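You operate a simulated robot arm through the tools that you are given. There is no shell and no other tool.

Carry out the task below with a simulated robot arm. There is one attempt and no reset: what you move stays moved.

JOB
Pan the camera to about minus 30, tilt to about minus 30, focus at 3 and light the upper lamp.
Fine: within two degrees on the camera display; the dimmers stay as set.

The check looks at the end state, three seconds after you hand in, the way a careful person would. Anything else that was tipped, shoved, dropped, spilled or broken makes it a failure.

ROBOT AND FRAMES
A 6-joint arm with a two-finger parallel gripper, fixed in place. Base frame: the origin is at the foot of the arm, x ahead of it, y to its left, z up. Lengths are in cm, angles in degrees, forces in N, time in s.
Its first joint turns from -166.0 to 166.0 degrees. Payload 3.91 kg.
The TCP is the grasp point between the finger pads, 3 cm short of the fingertips. In the tool frame z runs along the fingers and y along their closing line. The gripper opens to 11 cm. The fingers are 2 cm wide and 1 cm thick; the gripper's body (4.8 by 11.2 cm) begins 5.5 cm behind the TCP.
Orientation is told as [roll, pitch, yaw] about the base's x, y, z axes, in that order, counted from this pose: with the fingers straight down and closing along the base's y, the tool's x points along the base's -x, its y along +y and its z along -z.

CONTROLS
- The arm moves only by the tool arm_command. Its argument "rows" is a list that holds one entry, the list of rows, each a list of 7 numbers: the turn, a rotation vector about the base's x, y, z in units of 90 degrees (1.0 is 90 degrees), then the shift along the base's x, y, z in units of 500 mm (1.0 is 500 mm), then the opening in per cent of the stroke, from 0 (shut) to 100 (fully open). In form: [[[ax, ay, az, tx, ty, tz, hand], ...]]. A call has 1 to 20 rows; each row is the pose to reach, as a shift and turn from the pose commanded when the call began. A call with a number of a shift or a turn outside -1 to 1 is refused whole. A row lasts 0.2 s, in which the tool goes at most 5 cm and 8.6 degrees; a call with a longer step from one row to the next is refused whole, and so is a gripper value outside its range. A pose out of reach is approached as far as the arm can. The call stops where the force on the tool passes 40 N (or 10 N more than at its start, if that is more) or the arm is blocked; 0.2 s more then pass. The fingers move at their own pace (about 15.3 cm/s each) and stop on an object; they squeeze with about 25 N. The grip force told is the motor's: it shows also when the fingers shut on nothing. Time passes only in rows, and 0.2 s behind the last, so rows that repeat a pose let the fingers close. It gives the time, the measured TCP pose, the force on the tool (base axes), the opening and the grip force at its end, in the units of the frame above (readings bear some noise), with the torque about the TCP (base axes, N m) and any sound that the robot's microphone picked up, and new pictures: "pictures" is both (left out), scene, wrist or none.
- Cameras (640 x 400 px; columns grow to the right, rows downward): "scene" is fixed at [5.16, 49.78, 140.1]; the picture's right is [-0.99, -0.11, 0.00], its down [-0.03, 0.24, -0.97] and it looks along [0.10, -0.96, -0.24] (base axes); focal length 316 px, centre (320, 200). "wrist" rides on the gripper at [7.2, 1.7, -10.3] in the tool frame; the picture's right is [-0.23, 0.97, 0.00], its down [-0.76, -0.18, -0.62] and it looks along [-0.61, -0.14, 0.78] (tool axes); focal length 222 px, centre (320, 200).
- point_at(camera, pixels): for up to 12 pixels [column, row] of the newest picture of that camera ("zoom" is the newest enlarged one), the place [x, y, z] in the base frame of the surface seen there, good to about 0.3 cm. The clock stands still meanwhile.
- inspect(camera, box): a new picture of the part [left, top, right, bottom] of that camera's present view, enlarged. The clock stands still meanwhile.
- finish_job(): hands the job in; it is judged then, once.

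Open the gripper and draw the arm clear of the work before you hand the job in, unless the task says otherwise.

The tools are called after "Request:" as name(argument=value, ...) on one line, values as JSON. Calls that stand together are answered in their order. arm_command: Moves the arm, as the interface text tells. Its arguments: {"type":"object","properties":{"rows":{"type":"array"},"pictures":{"type":"string","enum":["both","scene","wrist","none"]}},"required":["rows"]} The other tools are called the same way: point_at (camera, pixels) gives the place of the surface under pixels of a picture; inspect (camera, box) takes an enlarged picture of a part of a camera's view; finish_job () hands the job in.

At the start:

```text
t: 0.0
tool_pos: [-1.88, -53.2, 112.17]
orientation: [-0.1, 0.0, -0.1]
contact_force: [-0.2, 0.5, 0.5]
moment: [0.0, 0.02, -0.01]
gripper_width: 11.0
grasp_force: 0.1
```

scene: 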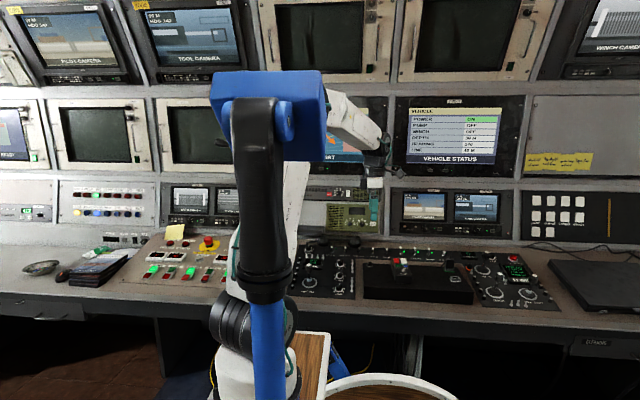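
wrist: 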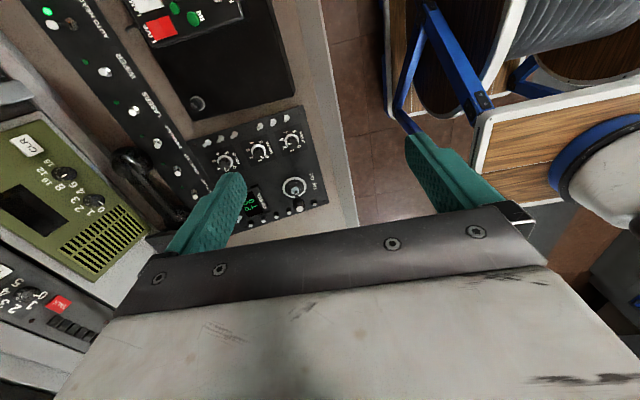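

The scene shows a control desk with two knob panels, around (330,275) and (515,280) in the scene picture. I'll enlarge these regions to read the labels.

Request:
inspect(camera="scene", box=[460, 240, 580, 315])

Request:
inspect(camera="scene", box=[280, 230, 400, 305])

Request:
inspect(camera="scene", box=[120, 220, 240, 295])

Request:
inspect(camera="scene", box=[360, 80, 540, 192])

Request:
inspect(camera="wrist", box=[180, 90, 340, 240])

```text
5.33 times, centred on (520, 278) of scene
```

zoom: 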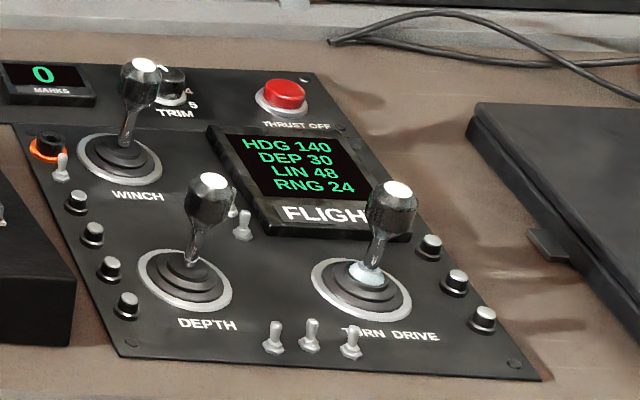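

```text
5.33 times, centred on (340, 268) of scene
```

zoom: 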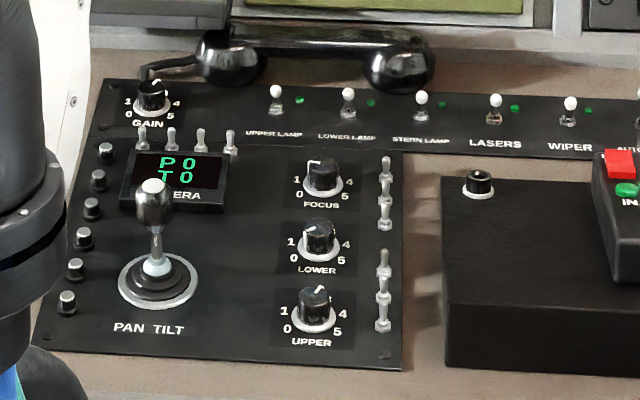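

```text
5.33 times, centred on (180, 258) of scene
```

zoom: 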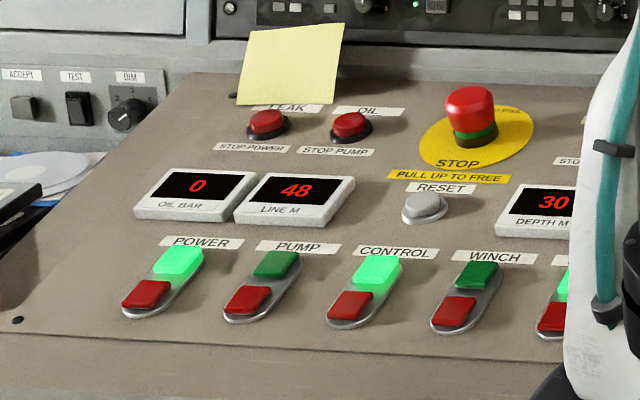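

```text
3.56 times, centred on (450, 136) of scene
```

zoom: 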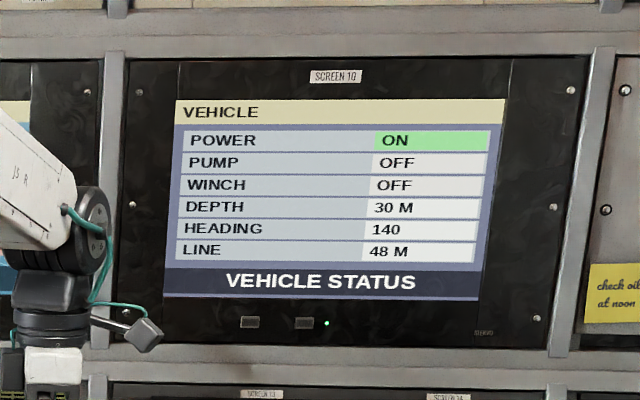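

```text
2.67 times, centred on (260, 165) of wrist
```

zoom: 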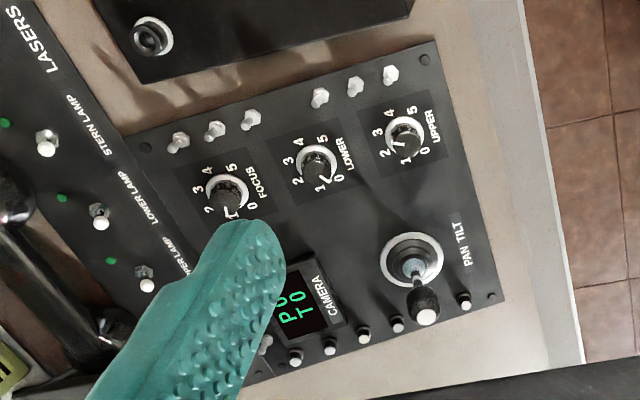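

The camera panel is the one with "P 0 / T 0", joystick "PAN TILT", knobs FOCUS/LOWER/UPPER, and the UPPER LAMP toggle on the strip behind. I'll enlarge more tightly and locate each.

Request:
inspect(camera="scene", box=[290, 240, 370, 300])

```text
6.67 times, centred on (330, 270) of scene
```

zoom: 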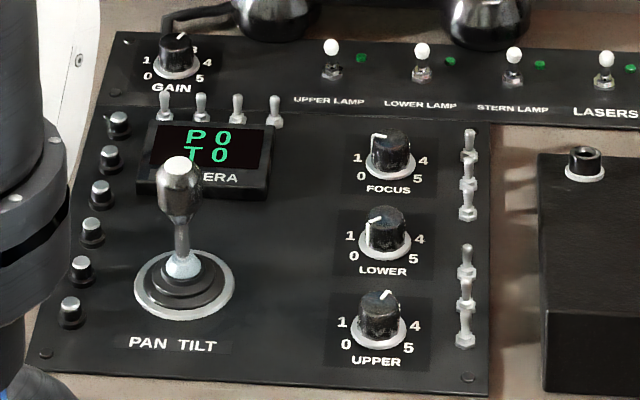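

Joystick tip is at zoom (178,165), its base at (184,285); focus knob top at (390,140), upper-lamp toggle tip at (330,47). I'll get their places in the base frame.

Request:
point_at(camera="zoom", pixels=[[178, 165], [178, 200], [181, 240], [182, 266], [184, 310], [390, 142], [388, 165], [388, 186], [330, 47], [332, 75], [380, 222], [378, 305]])

Request:
point_at(camera="zoom", pixels=[[45, 353], [468, 376], [270, 300], [295, 190], [260, 330], [330, 102], [421, 47], [422, 75], [200, 100], [238, 100], [276, 105], [165, 98]])

Request:
point_at(camera="zoom", pixels=[[275, 10], [490, 15], [275, 50], [175, 60], [175, 40], [468, 130], [468, 160], [468, 190], [210, 140], [210, 175], [120, 120], [362, 58]])

```text
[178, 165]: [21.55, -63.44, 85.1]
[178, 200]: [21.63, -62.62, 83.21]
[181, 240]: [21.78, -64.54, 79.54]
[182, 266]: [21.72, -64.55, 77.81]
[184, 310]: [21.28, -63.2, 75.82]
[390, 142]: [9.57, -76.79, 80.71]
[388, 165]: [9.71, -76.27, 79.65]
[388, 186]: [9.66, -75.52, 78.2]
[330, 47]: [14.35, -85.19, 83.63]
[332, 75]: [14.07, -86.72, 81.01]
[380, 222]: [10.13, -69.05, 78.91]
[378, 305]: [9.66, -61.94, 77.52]
```

```text
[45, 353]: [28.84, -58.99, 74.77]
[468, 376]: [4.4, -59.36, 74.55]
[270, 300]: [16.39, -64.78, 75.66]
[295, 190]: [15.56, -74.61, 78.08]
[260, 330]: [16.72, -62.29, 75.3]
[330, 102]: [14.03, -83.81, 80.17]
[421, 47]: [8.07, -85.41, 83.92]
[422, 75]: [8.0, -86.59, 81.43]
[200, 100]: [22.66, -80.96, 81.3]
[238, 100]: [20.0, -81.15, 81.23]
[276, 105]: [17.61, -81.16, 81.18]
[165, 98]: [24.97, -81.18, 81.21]
```

```text
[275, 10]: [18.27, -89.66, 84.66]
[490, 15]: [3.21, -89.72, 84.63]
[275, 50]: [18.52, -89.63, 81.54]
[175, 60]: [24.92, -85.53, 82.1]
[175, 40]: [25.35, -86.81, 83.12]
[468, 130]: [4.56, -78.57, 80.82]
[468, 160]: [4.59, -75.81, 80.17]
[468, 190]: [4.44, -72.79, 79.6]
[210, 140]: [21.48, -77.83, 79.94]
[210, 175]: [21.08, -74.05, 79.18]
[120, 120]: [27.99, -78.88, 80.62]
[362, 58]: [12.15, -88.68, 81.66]
```

Panel slopes about 12.4° (normal leaning toward +y); joystick tip near (21.6,-63.4,85), focus knob near (9.6,-76.5,80.7), upper lamp toggle tip near (14.3,-85.2,83.6). Before moving I check the back wall and the handset clearances.

Request:
point_at(camera="scene", pixels=[[345, 195], [345, 215], [345, 240], [330, 240], [318, 243], [370, 200], [450, 130], [400, 230], [440, 205], [385, 275], [402, 265], [340, 300]])

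Request:
inspect(camera="scene", box=[290, 180, 410, 255])

```text
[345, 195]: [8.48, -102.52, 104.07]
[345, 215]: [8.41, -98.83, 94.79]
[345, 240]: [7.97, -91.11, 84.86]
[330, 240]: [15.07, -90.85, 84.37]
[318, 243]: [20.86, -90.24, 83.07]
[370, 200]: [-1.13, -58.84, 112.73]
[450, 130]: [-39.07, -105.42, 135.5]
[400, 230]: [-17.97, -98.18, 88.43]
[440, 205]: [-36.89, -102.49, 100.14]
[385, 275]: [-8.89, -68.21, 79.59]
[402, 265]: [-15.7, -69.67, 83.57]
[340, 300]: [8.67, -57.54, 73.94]
```

```text
5.33 times, centred on (350, 218) of scene
```

zoom: 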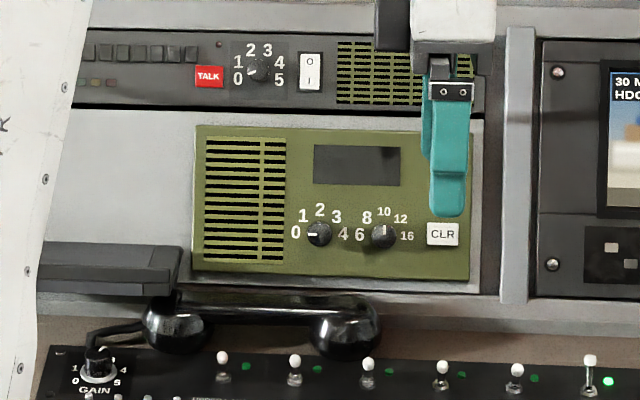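

Back wall is around y=-98 and the handset spans y≈-90…-94, so there is room above the panel. I move to a hover above the focus knob with the tool tilted to match the panel slope.

Request:
arm_command(rows=[[[-0.017, 0, 0, 0.029, -0.05, -0.02, 60], [-0.034, 0, 0, 0.058, -0.1, -0.06, 60], [-0.052, 0, 0, 0.086, -0.15, -0.1, 60], [-0.069, 0, 0, 0.115, -0.2, -0.14, 60], [-0.086, 0, 0, 0.144, -0.25, -0.18, 60], [-0.103, 0, 0, 0.173, -0.3, -0.22, 60], [-0.12, 0, 0, 0.202, -0.35, -0.26, 60], [-0.138, 0, 0, 0.23, -0.396, -0.3, 60], [-0.138, 0, 0, 0.23, -0.396, -0.3, 60]]])

```text
t: 2.0
tool_pos: [9.42, -72.98, 97.1]
orientation: [-12.5, 0.0, -0.2]
contact_force: [0.2, 0.0, -0.1]
moment: [0.02, 0.07, 0.0]
gripper_width: 6.59
grasp_force: 0.0
```

scene: 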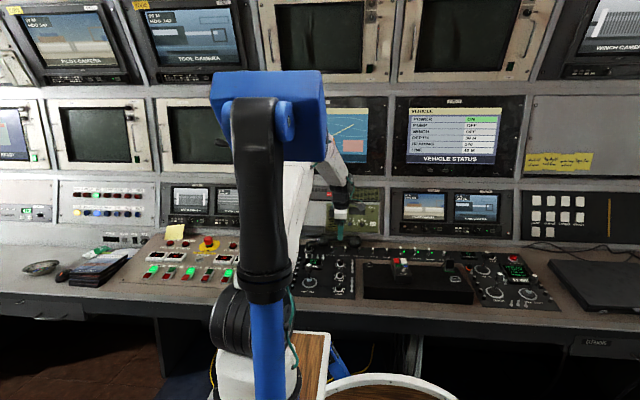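
wrist: 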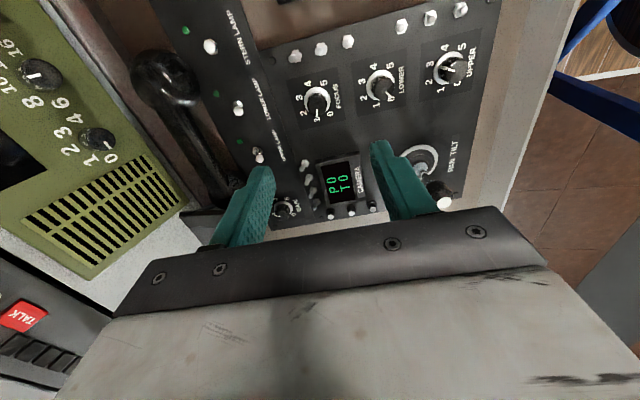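

The wrist view now shows the focus knob at (316,98), the display at (338,182), and the upper-lamp toggle at (258,155). I enlarge the knob area to read the pointers.

Request:
inspect(camera="wrist", box=[280, 60, 360, 130])

Request:
point_at(camera="wrist", pixels=[[316, 98], [316, 103], [314, 92], [381, 85], [448, 68], [258, 155], [252, 150], [238, 108], [300, 165], [312, 188], [310, 200], [438, 195]])

Request:
inspect(camera="wrist", box=[340, 30, 500, 220])

Request:
inspect(camera="wrist", box=[180, 20, 300, 180])

```text
5.71 times, centred on (320, 95) of wrist
```

zoom: 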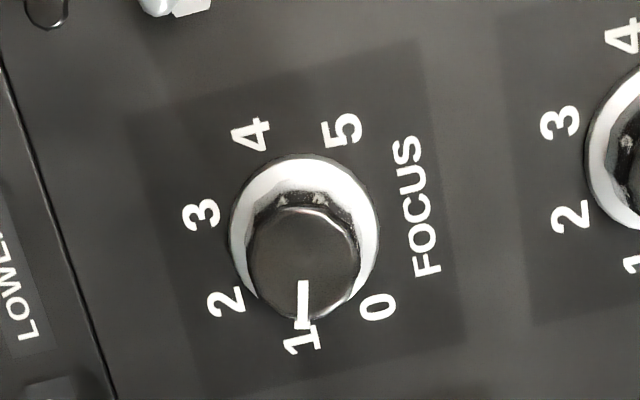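

```text
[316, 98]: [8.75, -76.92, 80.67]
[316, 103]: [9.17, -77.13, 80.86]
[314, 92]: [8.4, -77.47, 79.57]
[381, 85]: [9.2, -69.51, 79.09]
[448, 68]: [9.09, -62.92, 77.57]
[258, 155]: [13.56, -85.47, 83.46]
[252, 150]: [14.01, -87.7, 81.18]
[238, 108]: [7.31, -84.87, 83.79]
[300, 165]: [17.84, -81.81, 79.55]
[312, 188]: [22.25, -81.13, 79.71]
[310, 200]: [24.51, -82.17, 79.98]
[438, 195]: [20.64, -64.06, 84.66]
```

```text
2.11 times, centred on (420, 125) of wrist
```

zoom: 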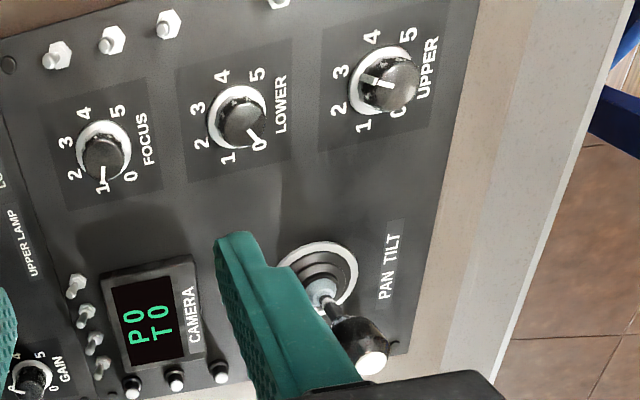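

```text
2.50 times, centred on (240, 100) of wrist
```

zoom: 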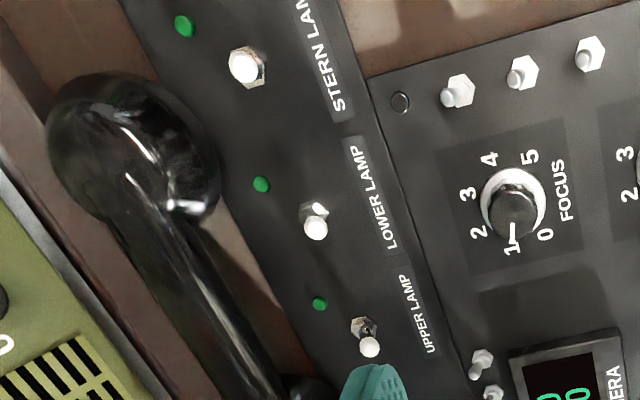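

Focus pointer is at about 1 (zoom: pointer aimed straight at the "1"), LOWER at 0ish and UPPER about 2.5. I take tighter zooms to locate the focus-knob top precisely.

Request:
inspect(camera="wrist", box=[297, 85, 337, 120])

```text
11.43 times, centred on (317, 102) of wrist
```

zoom: 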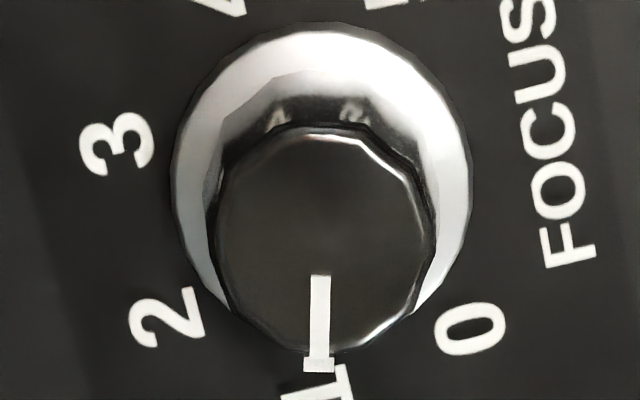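

The knob top disc spans zoom (215–435, 130–350), centre about (325,240); the ring spans (172–472, 22–330). I query these places.

Request:
point_at(camera="zoom", pixels=[[325, 240], [235, 240], [415, 240], [325, 150], [325, 330], [325, 60], [190, 180], [455, 180], [520, 330], [100, 250], [590, 150], [60, 60]])

Request:
inspect(camera="scene", box=[322, 245, 352, 265])

```text
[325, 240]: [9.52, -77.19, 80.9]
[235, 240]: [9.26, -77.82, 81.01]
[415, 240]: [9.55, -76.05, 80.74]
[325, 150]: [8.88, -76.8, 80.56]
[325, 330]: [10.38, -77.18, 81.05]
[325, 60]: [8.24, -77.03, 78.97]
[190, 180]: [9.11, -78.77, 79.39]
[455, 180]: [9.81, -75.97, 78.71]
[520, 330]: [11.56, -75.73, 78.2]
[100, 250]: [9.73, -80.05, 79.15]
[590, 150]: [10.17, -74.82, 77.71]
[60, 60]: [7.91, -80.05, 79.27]
```

```text
16.00 times, centred on (337, 255) of scene
```

zoom: 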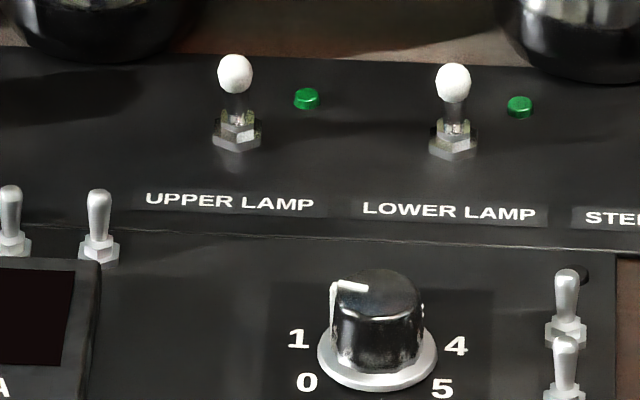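

The knob top centre from the wrist is about (9.55,-76.95,80.85). I cross-check with the scene zoom, where the knob top is at (377,285) and the upper-lamp lever tip at (235,72), base nut at (237,130).

Request:
point_at(camera="zoom", pixels=[[377, 285], [345, 300], [410, 295], [377, 340], [377, 380], [235, 72], [235, 105], [237, 135], [237, 170], [306, 98], [100, 20], [235, 20]])

```text
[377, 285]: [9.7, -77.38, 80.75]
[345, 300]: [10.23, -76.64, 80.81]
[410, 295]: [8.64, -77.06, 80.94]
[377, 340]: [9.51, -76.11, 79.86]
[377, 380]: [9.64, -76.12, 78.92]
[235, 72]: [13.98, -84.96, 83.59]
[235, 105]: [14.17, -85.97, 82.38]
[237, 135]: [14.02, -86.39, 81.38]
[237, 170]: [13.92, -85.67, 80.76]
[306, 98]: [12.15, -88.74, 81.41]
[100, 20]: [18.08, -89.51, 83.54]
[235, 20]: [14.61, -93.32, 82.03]
```

Estimates agree: knob top centre ≈ (9.5,-77.0,80.85). I go down to a pre-grasp 4 cm above the grip height, opening about 4.5 cm.

Request:
arm_command(rows=[[[0, 0, 0, 0.0005, -0.015, -0.055, 42], [0, 0, 0, 0.001, -0.03, -0.11, 42], [0, 0, 0, 0.0015, -0.045, -0.165, 42], [0, 0, 0, 0.0016, -0.0568, -0.2176, 42], [0, 0, 0, 0.0016, -0.0568, -0.2176, 42]]])

```text
t: 3.2
tool_pos: [9.72, -75.93, 86.29]
orientation: [-12.5, 0.0, -0.1]
contact_force: [0.0, 0.2, 0.6]
moment: [-0.01, 0.04, 0.03]
gripper_width: 4.61
grasp_force: 0.1
```

scene: 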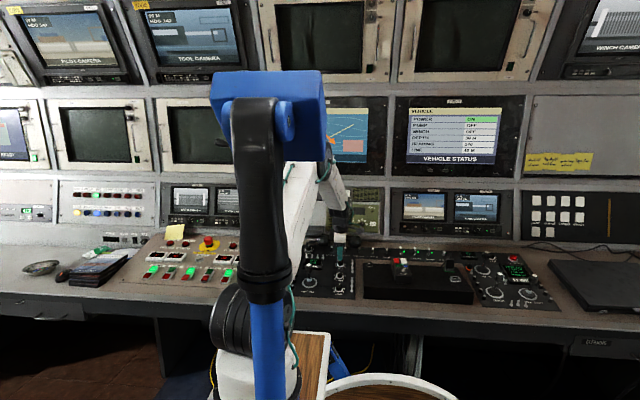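
wrist: 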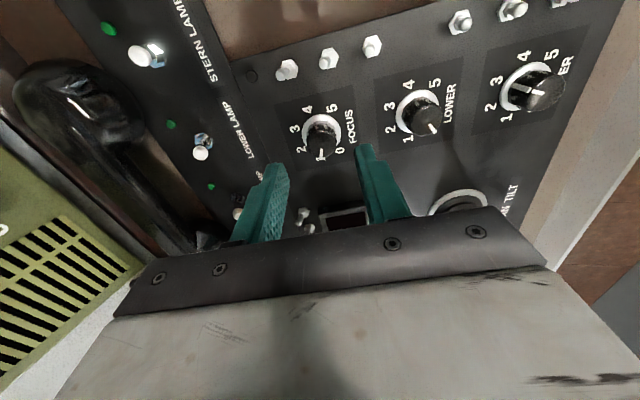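

Knob top appears near (322,142) in the wrist picture, close to the expected tool axis (320,147). I zoom for a fine alignment check.

Request:
inspect(camera="wrist", box=[280, 110, 360, 160])

```text
8.00 times, centred on (320, 135) of wrist
```

zoom: 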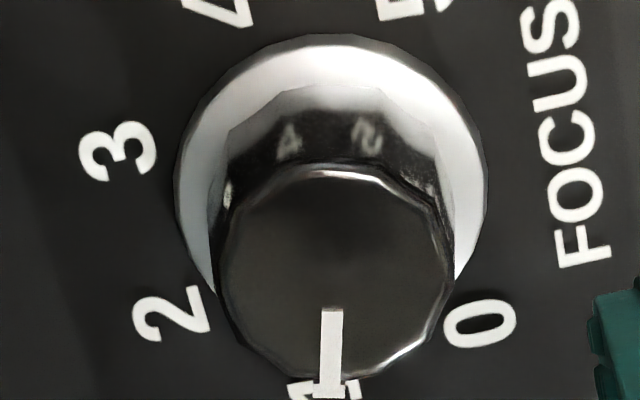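

The knob is about 0.15 cm toward +y and 0.2 cm toward -x of the tool axis. I descend 4 cm along the panel normal with that correction, still open.

Request:
arm_command(rows=[[[0, 0, 0, -0.004, 0.0, -0.015, 42], [0, 0, 0, -0.004, -0.005, -0.04, 42], [0, 0, 0, -0.004, -0.01, -0.06, 42], [0, 0, 0, -0.004, -0.0148, -0.0782, 42], [0, 0, 0, -0.004, -0.0148, -0.0782, 42]]])

```text
t: 4.4
tool_pos: [9.55, -76.54, 82.43]
orientation: [-12.5, 0.0, 0.0]
contact_force: [-0.7, 0.3, 0.6]
moment: [0.03, 0.03, 0.0]
gripper_width: 4.61
grasp_force: 0.0
```

scene: 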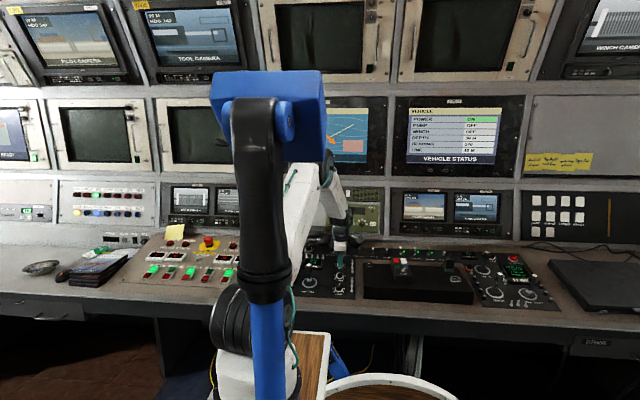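
wrist: 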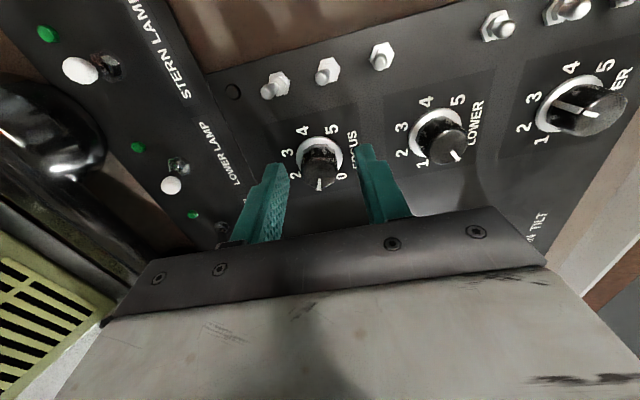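

Fingers straddle the focus knob at (321,165), no contact. I close on the knob.

Request:
arm_command(rows=[[[0, 0, 0, 0, 0, 0, 0], [0, 0, 0, 0, 0, 0, 0], [0, 0, 0, 0, 0, 0, 0]]])

```text
t: 5.2
tool_pos: [9.57, -76.65, 82.51]
orientation: [-12.7, 0.0, 0.0]
contact_force: [0.1, -7.8, -2.0]
moment: [-0.25, -0.02, -0.01]
gripper_width: 2.37
grasp_force: 45.3
```

scene: 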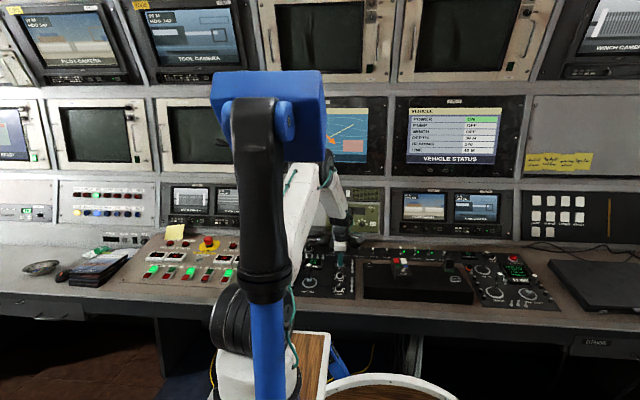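
wrist: 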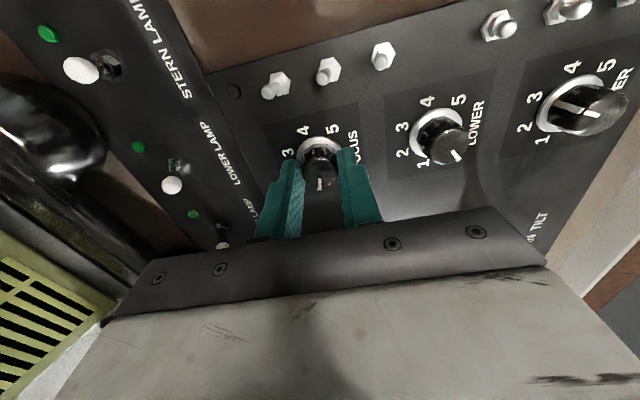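

Gripped at 2.37 cm width. I turn clockwise (seen from above) about the panel normal by 48° first, and watch torque and the pointer.

Request:
arm_command(rows=[[[0, -0.0191, -0.0868, 0, -0.001, 0, 0], [0, -0.0383, -0.1736, 0, -0.001, 0, 0], [0, -0.0574, -0.2604, 0, -0.001, 0, 0], [0, -0.0766, -0.3473, 0, -0.001, 0, 0], [0, -0.0957, -0.434, 0, -0.001, 0, 0], [0, -0.1148, -0.5208, 0, -0.001, 0, 0], [0, -0.1148, -0.5208, 0, -0.001, 0, 0]]])

```text
t: 6.8
tool_pos: [9.48, -76.56, 82.37]
orientation: [-8.5, -9.2, -47.6]
contact_force: [5.6, -4.4, 5.2]
moment: [-0.69, -0.55, 0.1]
gripper_width: 2.41
grasp_force: 44.9
```

scene: 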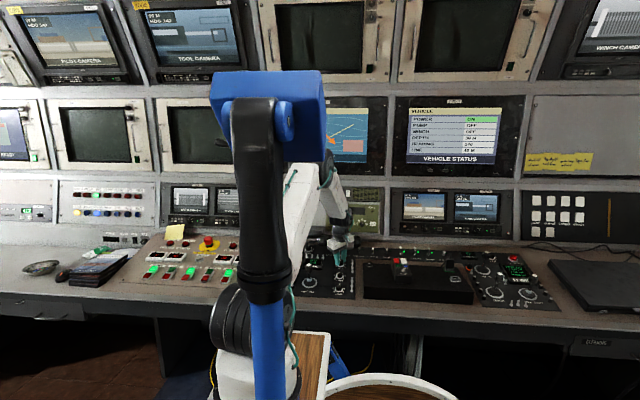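
wrist: 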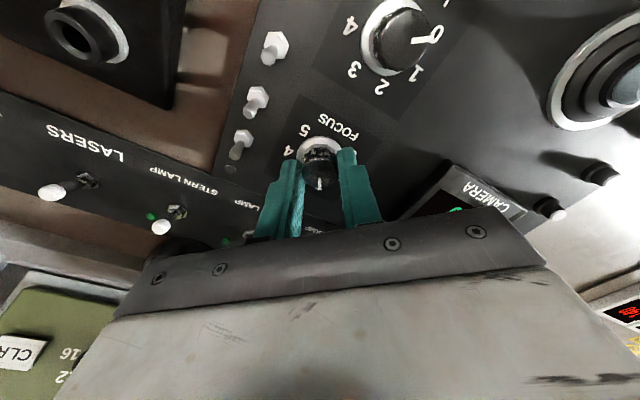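

The pointer turned with the gripper (still at (320,185) between the fingers). I turn another 48°.

Request:
arm_command(rows=[[[0, -0.0191, -0.0868, 0, 0, 0, 0], [0, -0.0383, -0.1736, 0, 0, 0, 0], [0, -0.0574, -0.2604, 0, 0, 0, 0], [0, -0.0766, -0.3473, 0, 0, 0, 0], [0, -0.0957, -0.434, 0, 0, 0, 0], [0, -0.1148, -0.5208, 0, 0, 0, 0], [0, -0.1148, -0.5208, 0, 0, 0, 0]]])

```text
t: 8.4
tool_pos: [9.57, -76.65, 82.33]
orientation: [1.2, -12.3, -96.3]
contact_force: [1.1, -16.0, 5.1]
moment: [-0.45, -0.03, -0.02]
gripper_width: 2.37
grasp_force: 44.8
```

scene: 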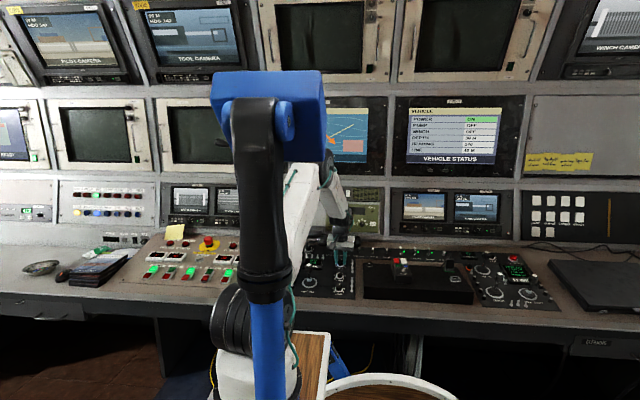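
wrist: 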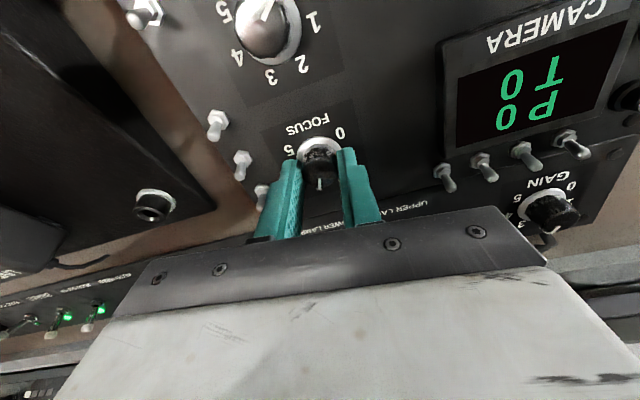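

The force is -16 N along y, a small misalignment. I check the pointer against the "3" in zooms of both cameras.

Request:
inspect(camera="scene", box=[320, 240, 360, 270])

Request:
inspect(camera="wrist", box=[270, 110, 370, 210])

```text
13.33 times, centred on (340, 255) of scene
```

zoom: 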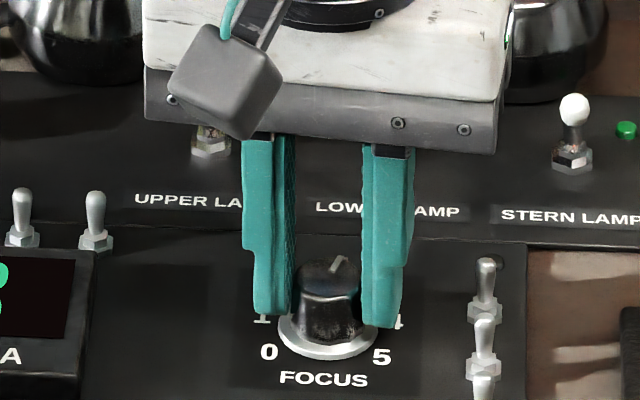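

```text
4.00 times, centred on (320, 160) of wrist
```

zoom: 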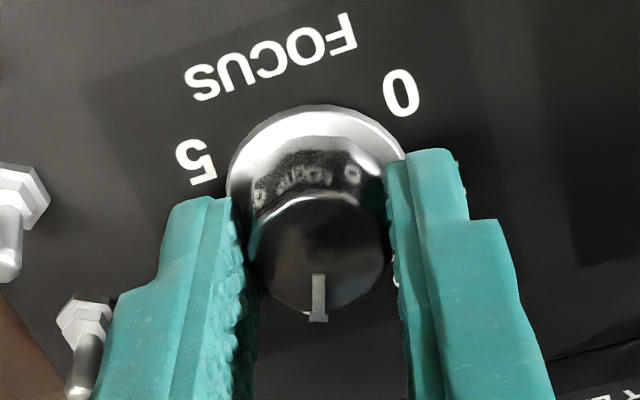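

Labels are spaced about 50° (1 at -75°, 3 at +25°), and the pointer is at about +21°. I turn 4° more and relieve the side force with a tiny -y shift.

Request:
arm_command(rows=[[[0, -0.0048, -0.0217, 0, -0.001, 0, 0], [0, -0.0096, -0.0434, 0, -0.002, 0, 0], [0, -0.0096, -0.0434, 0, -0.002, 0, 0]]])

Request:
inspect(camera="scene", box=[325, 250, 349, 270])

```text
t: 9.2
tool_pos: [9.42, -76.61, 82.45]
orientation: [2.2, -12.2, -100.3]
contact_force: [-0.6, -3.0, 12.3]
moment: [-0.36, 0.12, -0.06]
gripper_width: 2.38
grasp_force: 44.7
```

scene: 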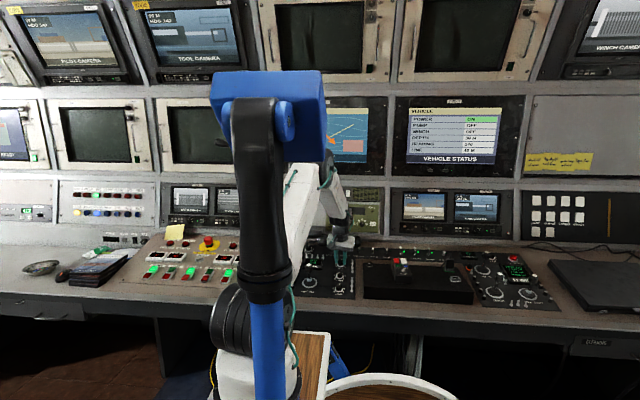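
wrist: 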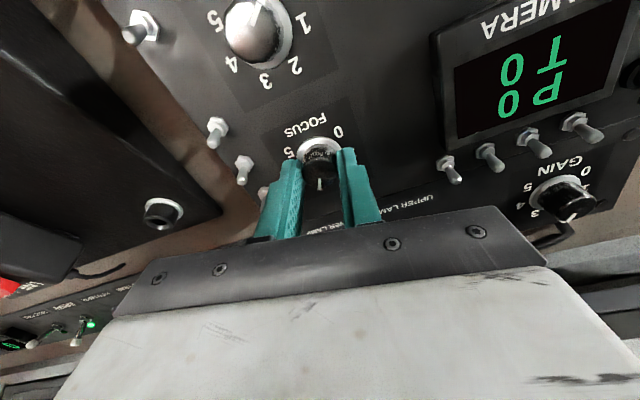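

```text
16.00 times, centred on (337, 260) of scene
```

zoom: 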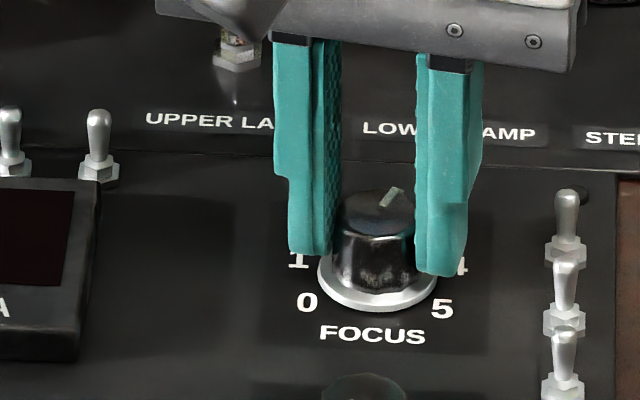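

The pointer looks at roughly 25–30° right of up. I open the fingers and lift 6 cm along the normal to read it unobstructed.

Request:
arm_command(rows=[[[0, 0, 0, 0, 0, 0, 42], [0, 0, 0, 0, 0, 0, 42], [0, 0, 0, 0, 0.0086, 0.039, 42], [0, 0, 0, 0, 0.0172, 0.078, 42], [0, 0, 0, 0, 0.0258, 0.1172, 42], [0, 0, 0, 0, 0.0258, 0.1172, 42]]])

Request:
inspect(camera="wrist", box=[270, 70, 370, 160])

Request:
inspect(camera="scene", box=[325, 245, 355, 265])

```text
t: 10.6
tool_pos: [9.67, -75.35, 88.24]
orientation: [2.1, -12.2, -100.3]
contact_force: [0.4, 0.2, 0.5]
moment: [-0.01, 0.03, 0.0]
gripper_width: 4.62
grasp_force: 0.1
```

scene: 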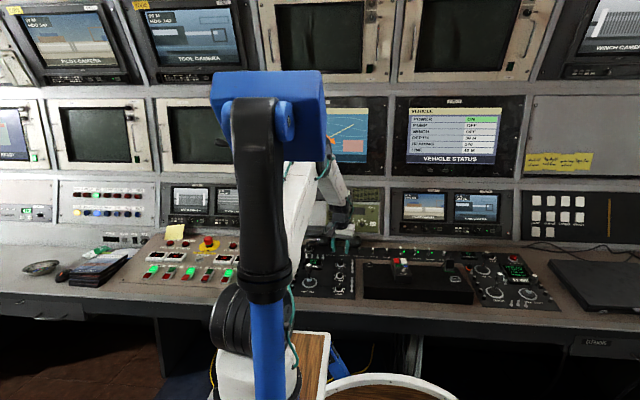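
wrist: 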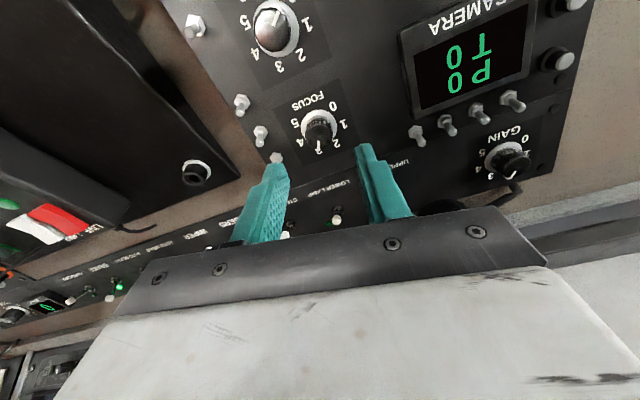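

```text
4.44 times, centred on (320, 115) of wrist
```

zoom: 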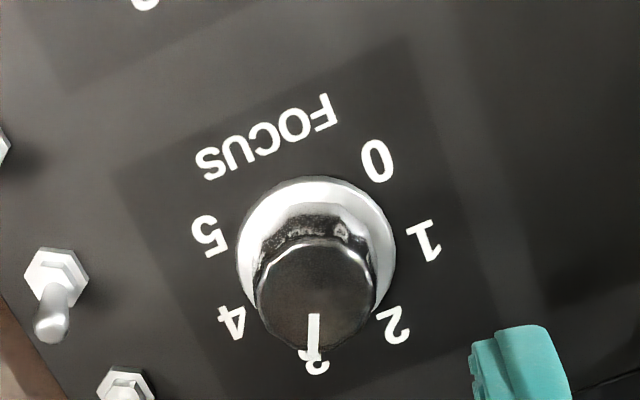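

```text
16.00 times, centred on (340, 255) of scene
```

zoom: 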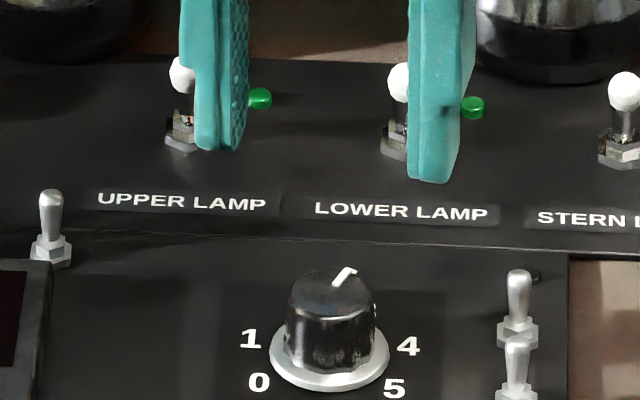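

Focus pointer now aims squarely at 3. Next is the upper lamp lever; I compare its off position with the lit rightmost toggle to learn which way "on" is.

Request:
inspect(camera="scene", box=[380, 238, 420, 263])

```text
16.00 times, centred on (400, 250) of scene
```

zoom: 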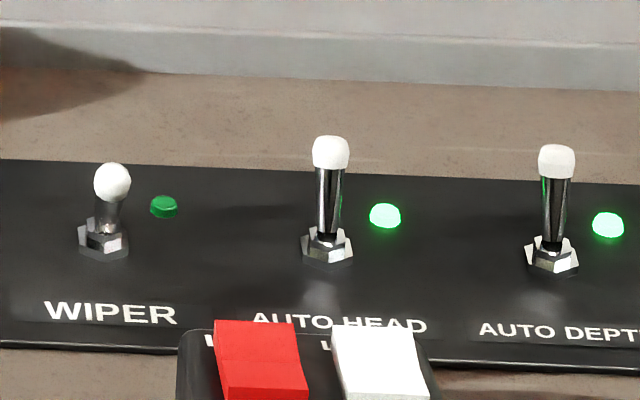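

The lit toggles (AUTO HEAD, AUTO DEPTH) stand leaning back, the unlit ones lean to the operator. I measure the lit lever tip to know the travel.

Request:
point_at(camera="zoom", pixels=[[330, 152], [330, 140], [330, 200], [328, 235], [328, 255], [110, 180], [108, 215], [104, 240], [104, 275], [555, 160], [552, 245], [330, 290]])

```text
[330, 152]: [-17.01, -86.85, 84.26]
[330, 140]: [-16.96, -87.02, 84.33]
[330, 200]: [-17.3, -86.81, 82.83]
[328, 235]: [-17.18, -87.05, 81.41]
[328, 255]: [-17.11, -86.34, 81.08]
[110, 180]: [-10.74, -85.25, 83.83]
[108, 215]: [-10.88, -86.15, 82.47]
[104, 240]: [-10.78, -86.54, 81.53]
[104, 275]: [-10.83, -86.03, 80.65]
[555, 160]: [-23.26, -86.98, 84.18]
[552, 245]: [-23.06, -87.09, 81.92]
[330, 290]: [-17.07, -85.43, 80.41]
```

"On" puts the ball front at y≈-86.9; off is y≈-85.1. I move closed fingers to a spot in front of the upper-lamp lever (x≈14), squaring the yaw.

Request:
arm_command(rows=[[[0, 0.008, 0.037, 0.02, -0.02, 0.01, 20], [0, 0.016, 0.075, 0.05, -0.06, 0.01, 0], [0, 0.0246, 0.1118, 0.08, -0.1, 0.01, 0], [0, 0.0246, 0.1118, 0.09, -0.132, 0.01, 0], [0, 0.0246, 0.1118, 0.09, -0.132, -0.02, 0], [0, 0.0246, 0.1118, 0.09, -0.132, -0.03, 0], [0, 0.0246, 0.1118, 0.09, -0.132, -0.03, 0]]])

Request:
inspect(camera="scene", box=[310, 240, 350, 265])

```text
t: 12.2
tool_pos: [14.03, -82.01, 86.74]
orientation: [-0.2, -12.4, -89.9]
contact_force: [-0.5, -0.4, 0.2]
moment: [0.02, -0.03, 0.0]
gripper_width: 0.0
grasp_force: 24.9
```

scene: 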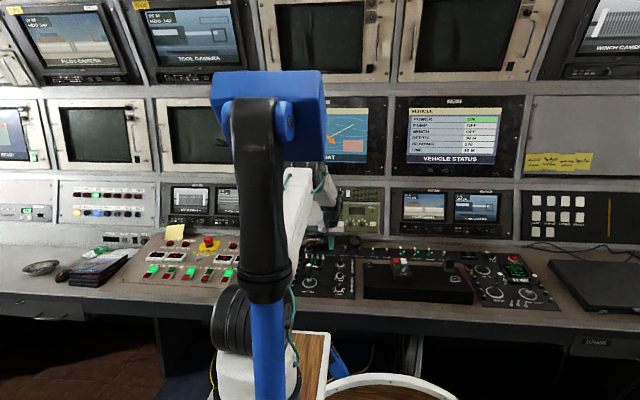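
wrist: 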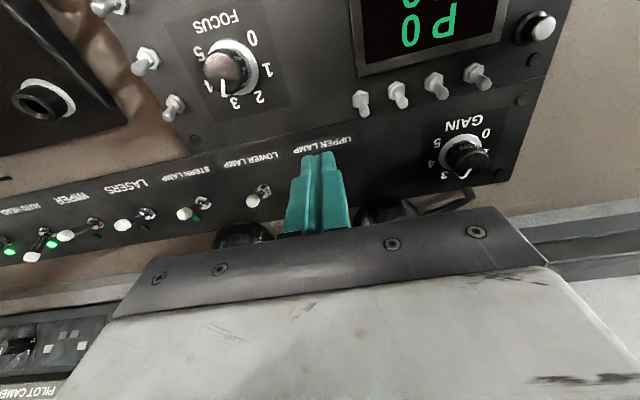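

```text
16.00 times, centred on (330, 252) of scene
```

zoom: 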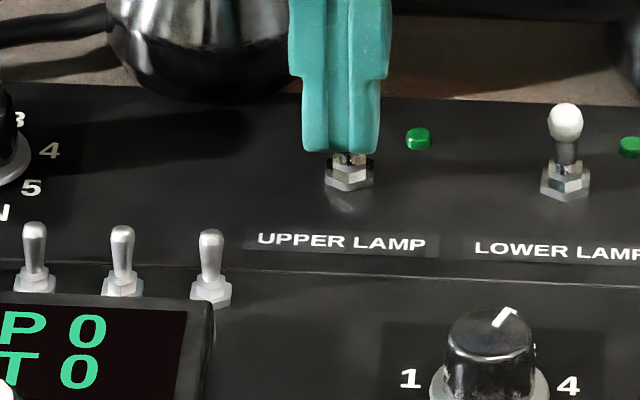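

Fingers stand in front of the lever. I lower 1.3 cm, then push back along the panel slope in small steps.

Request:
arm_command(rows=[[[0, 0, 0, -0.003, 0, -0.015, 0], [0, 0, 0, -0.003, 0, -0.026, 0], [0, 0, 0, -0.003, -0.012, -0.0235, 0], [0, 0, 0, -0.003, -0.024, -0.021, 0], [0, 0, 0, -0.003, -0.036, -0.018, 0], [0, 0, 0, -0.003, -0.048, -0.0155, 0], [0, 0, 0, -0.003, -0.06, -0.013, 0], [0, 0, 0, -0.003, -0.06, -0.013, 0]]])

Request:
inspect(camera="scene", box=[310, 240, 350, 265])

```text
t: 14.0
tool_pos: [13.86, -85.13, 86.04]
orientation: [-0.2, -12.5, -89.9]
contact_force: [0.5, 0.0, 0.2]
moment: [-0.02, -0.02, -0.03]
gripper_width: 0.02
grasp_force: 25.0
```

scene: 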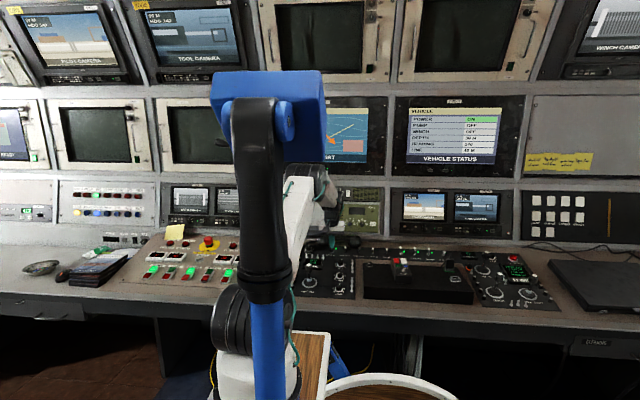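
wrist: 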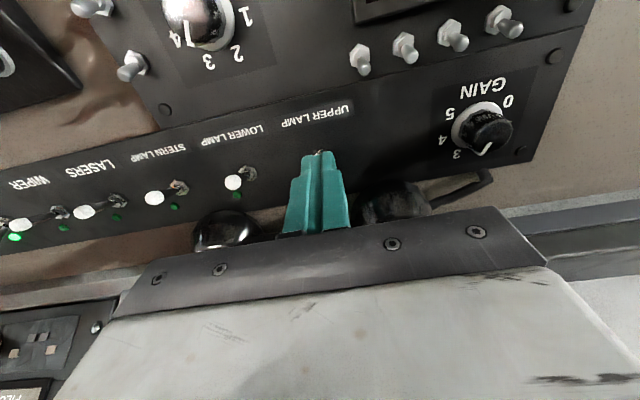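

```text
16.00 times, centred on (330, 252) of scene
```

zoom: 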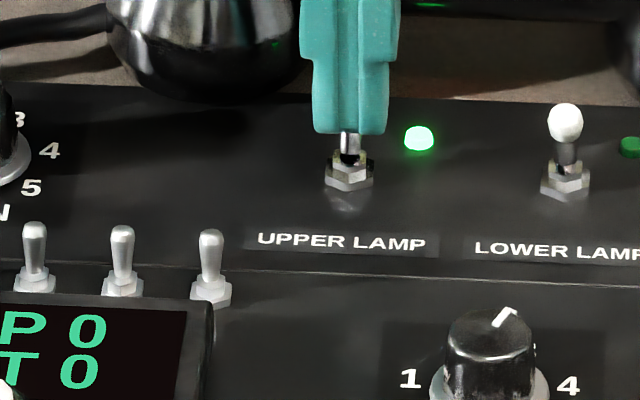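

The upper-lamp LED at zoom (418,138) is lit. I back the fingers away toward +y and lift clear.

Request:
arm_command(rows=[[[0, 0, 0, 0, 0.02, 0, 0], [0, 0, 0, 0, 0.04, 0, 0], [0, 0, 0, 0, 0.06, 0.01, 0], [0, 0, 0, 0, 0.075, 0.08, 0], [0, 0, 0, 0, 0.09, 0.15, 0], [0, 0, 0, 0, 0.102, 0.216, 0], [0, 0, 0, 0, 0.102, 0.216, 0]]], pictures="scene")

Request:
inspect(camera="scene", box=[300, 235, 380, 300])

```text
t: 15.6
tool_pos: [13.82, -79.92, 96.91]
orientation: [-0.1, -12.4, -89.7]
contact_force: [0.3, 0.4, -0.2]
moment: [0.01, -0.04, 0.01]
gripper_width: 0.02
grasp_force: 24.9
```

scene: 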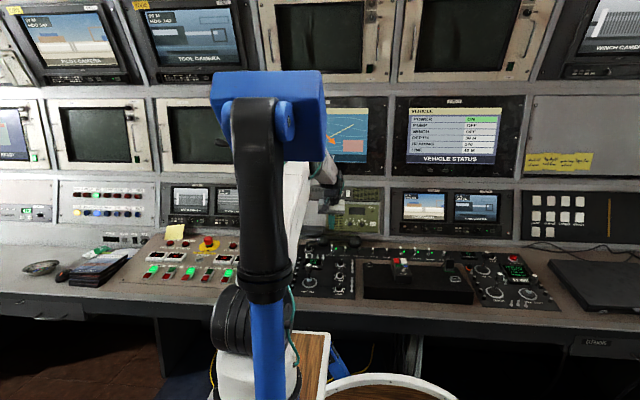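

```text
6.15 times, centred on (340, 268) of scene
```

zoom: 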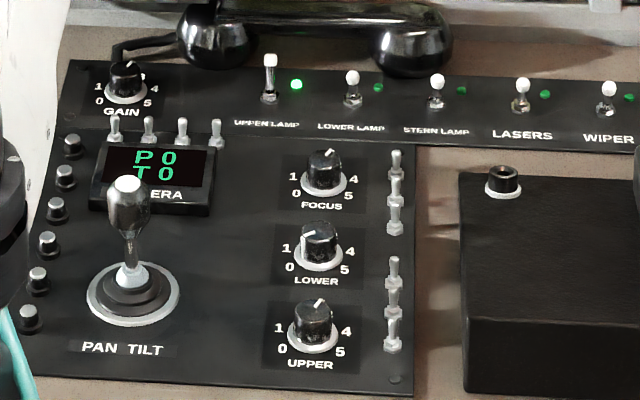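

Upper lamp stays lit and focus is at 3. Now I move to a hover above the joystick while yawing back to close along y, so the display stays in the wrist view.

Request:
arm_command(rows=[[[0, 0.0196, 0.0888, 0.014, 0.034, 0, 20], [0, 0.0391, 0.1776, 0.028, 0.068, 0, 42], [0, 0.0587, 0.2663, 0.042, 0.101, 0, 42], [0, 0.0783, 0.3551, 0.056, 0.135, -0.005, 42], [0, 0.0979, 0.4439, 0.07, 0.169, -0.01, 42], [0, 0.1174, 0.5327, 0.084, 0.203, -0.018, 42], [0, 0.137, 0.6215, 0.098, 0.237, -0.026, 42], [0, 0.1566, 0.7103, 0.112, 0.271, -0.034, 42], [0, 0.1762, 0.799, 0.126, 0.304, -0.042, 42], [0, 0.1957, 0.8878, 0.14, 0.338, -0.05, 42], [0, 0.2153, 0.9766, 0.154, 0.372, -0.056, 42], [0, 0.2153, 0.9766, 0.154, 0.372, -0.056, 42]]])

```text
t: 18.2
tool_pos: [21.5, -61.25, 93.95]
orientation: [-12.5, 0.1, 0.3]
contact_force: [0.8, 0.5, 0.1]
moment: [0.01, 0.0, -0.01]
gripper_width: 4.62
grasp_force: 0.0
```

scene: 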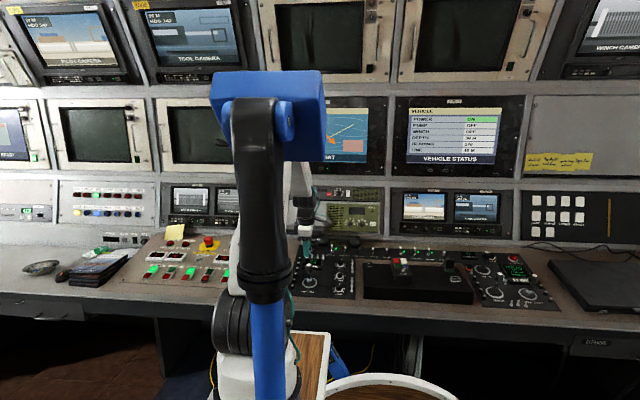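
wrist: 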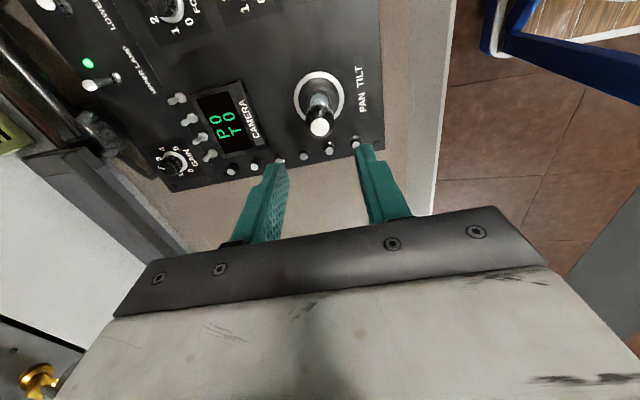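

Display at (232,120) is visible in the wrist view, and the stick top at (319,127) is nearly on the tool axis. I zoom in to measure the stick.

Request:
inspect(camera="wrist", box=[285, 60, 355, 145])

```text
4.71 times, centred on (320, 102) of wrist
```

zoom: 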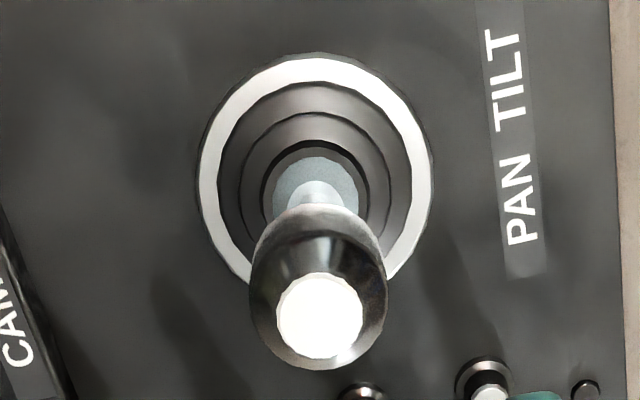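

I measure the cap centre (320,316), the widest part of the knob and the ring.

Request:
point_at(camera="zoom", pixels=[[320, 316], [285, 316], [355, 316], [320, 350], [320, 285], [320, 240], [318, 215], [320, 160], [206, 170], [425, 170], [315, 68], [260, 310]])

Request:
inspect(camera="scene", box=[295, 255, 325, 300])

```text
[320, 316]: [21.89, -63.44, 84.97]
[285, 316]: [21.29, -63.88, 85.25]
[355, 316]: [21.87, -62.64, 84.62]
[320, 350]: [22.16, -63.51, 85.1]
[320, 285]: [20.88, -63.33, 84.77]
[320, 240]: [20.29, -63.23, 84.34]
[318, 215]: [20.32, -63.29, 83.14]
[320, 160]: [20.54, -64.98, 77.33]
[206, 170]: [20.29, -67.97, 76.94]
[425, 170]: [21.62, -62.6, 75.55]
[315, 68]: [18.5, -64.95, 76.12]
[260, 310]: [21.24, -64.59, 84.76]
```

```text
8.89 times, centred on (310, 278) of scene
```

zoom: 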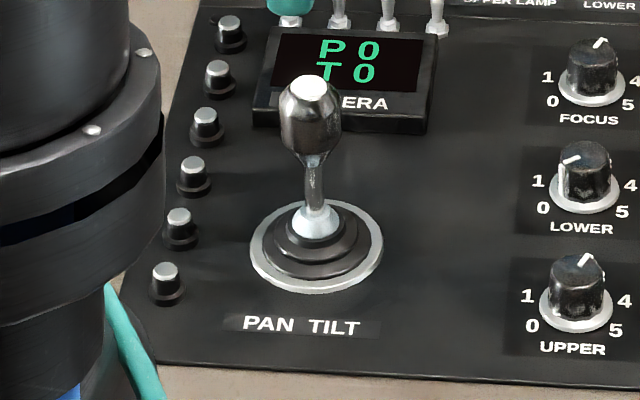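

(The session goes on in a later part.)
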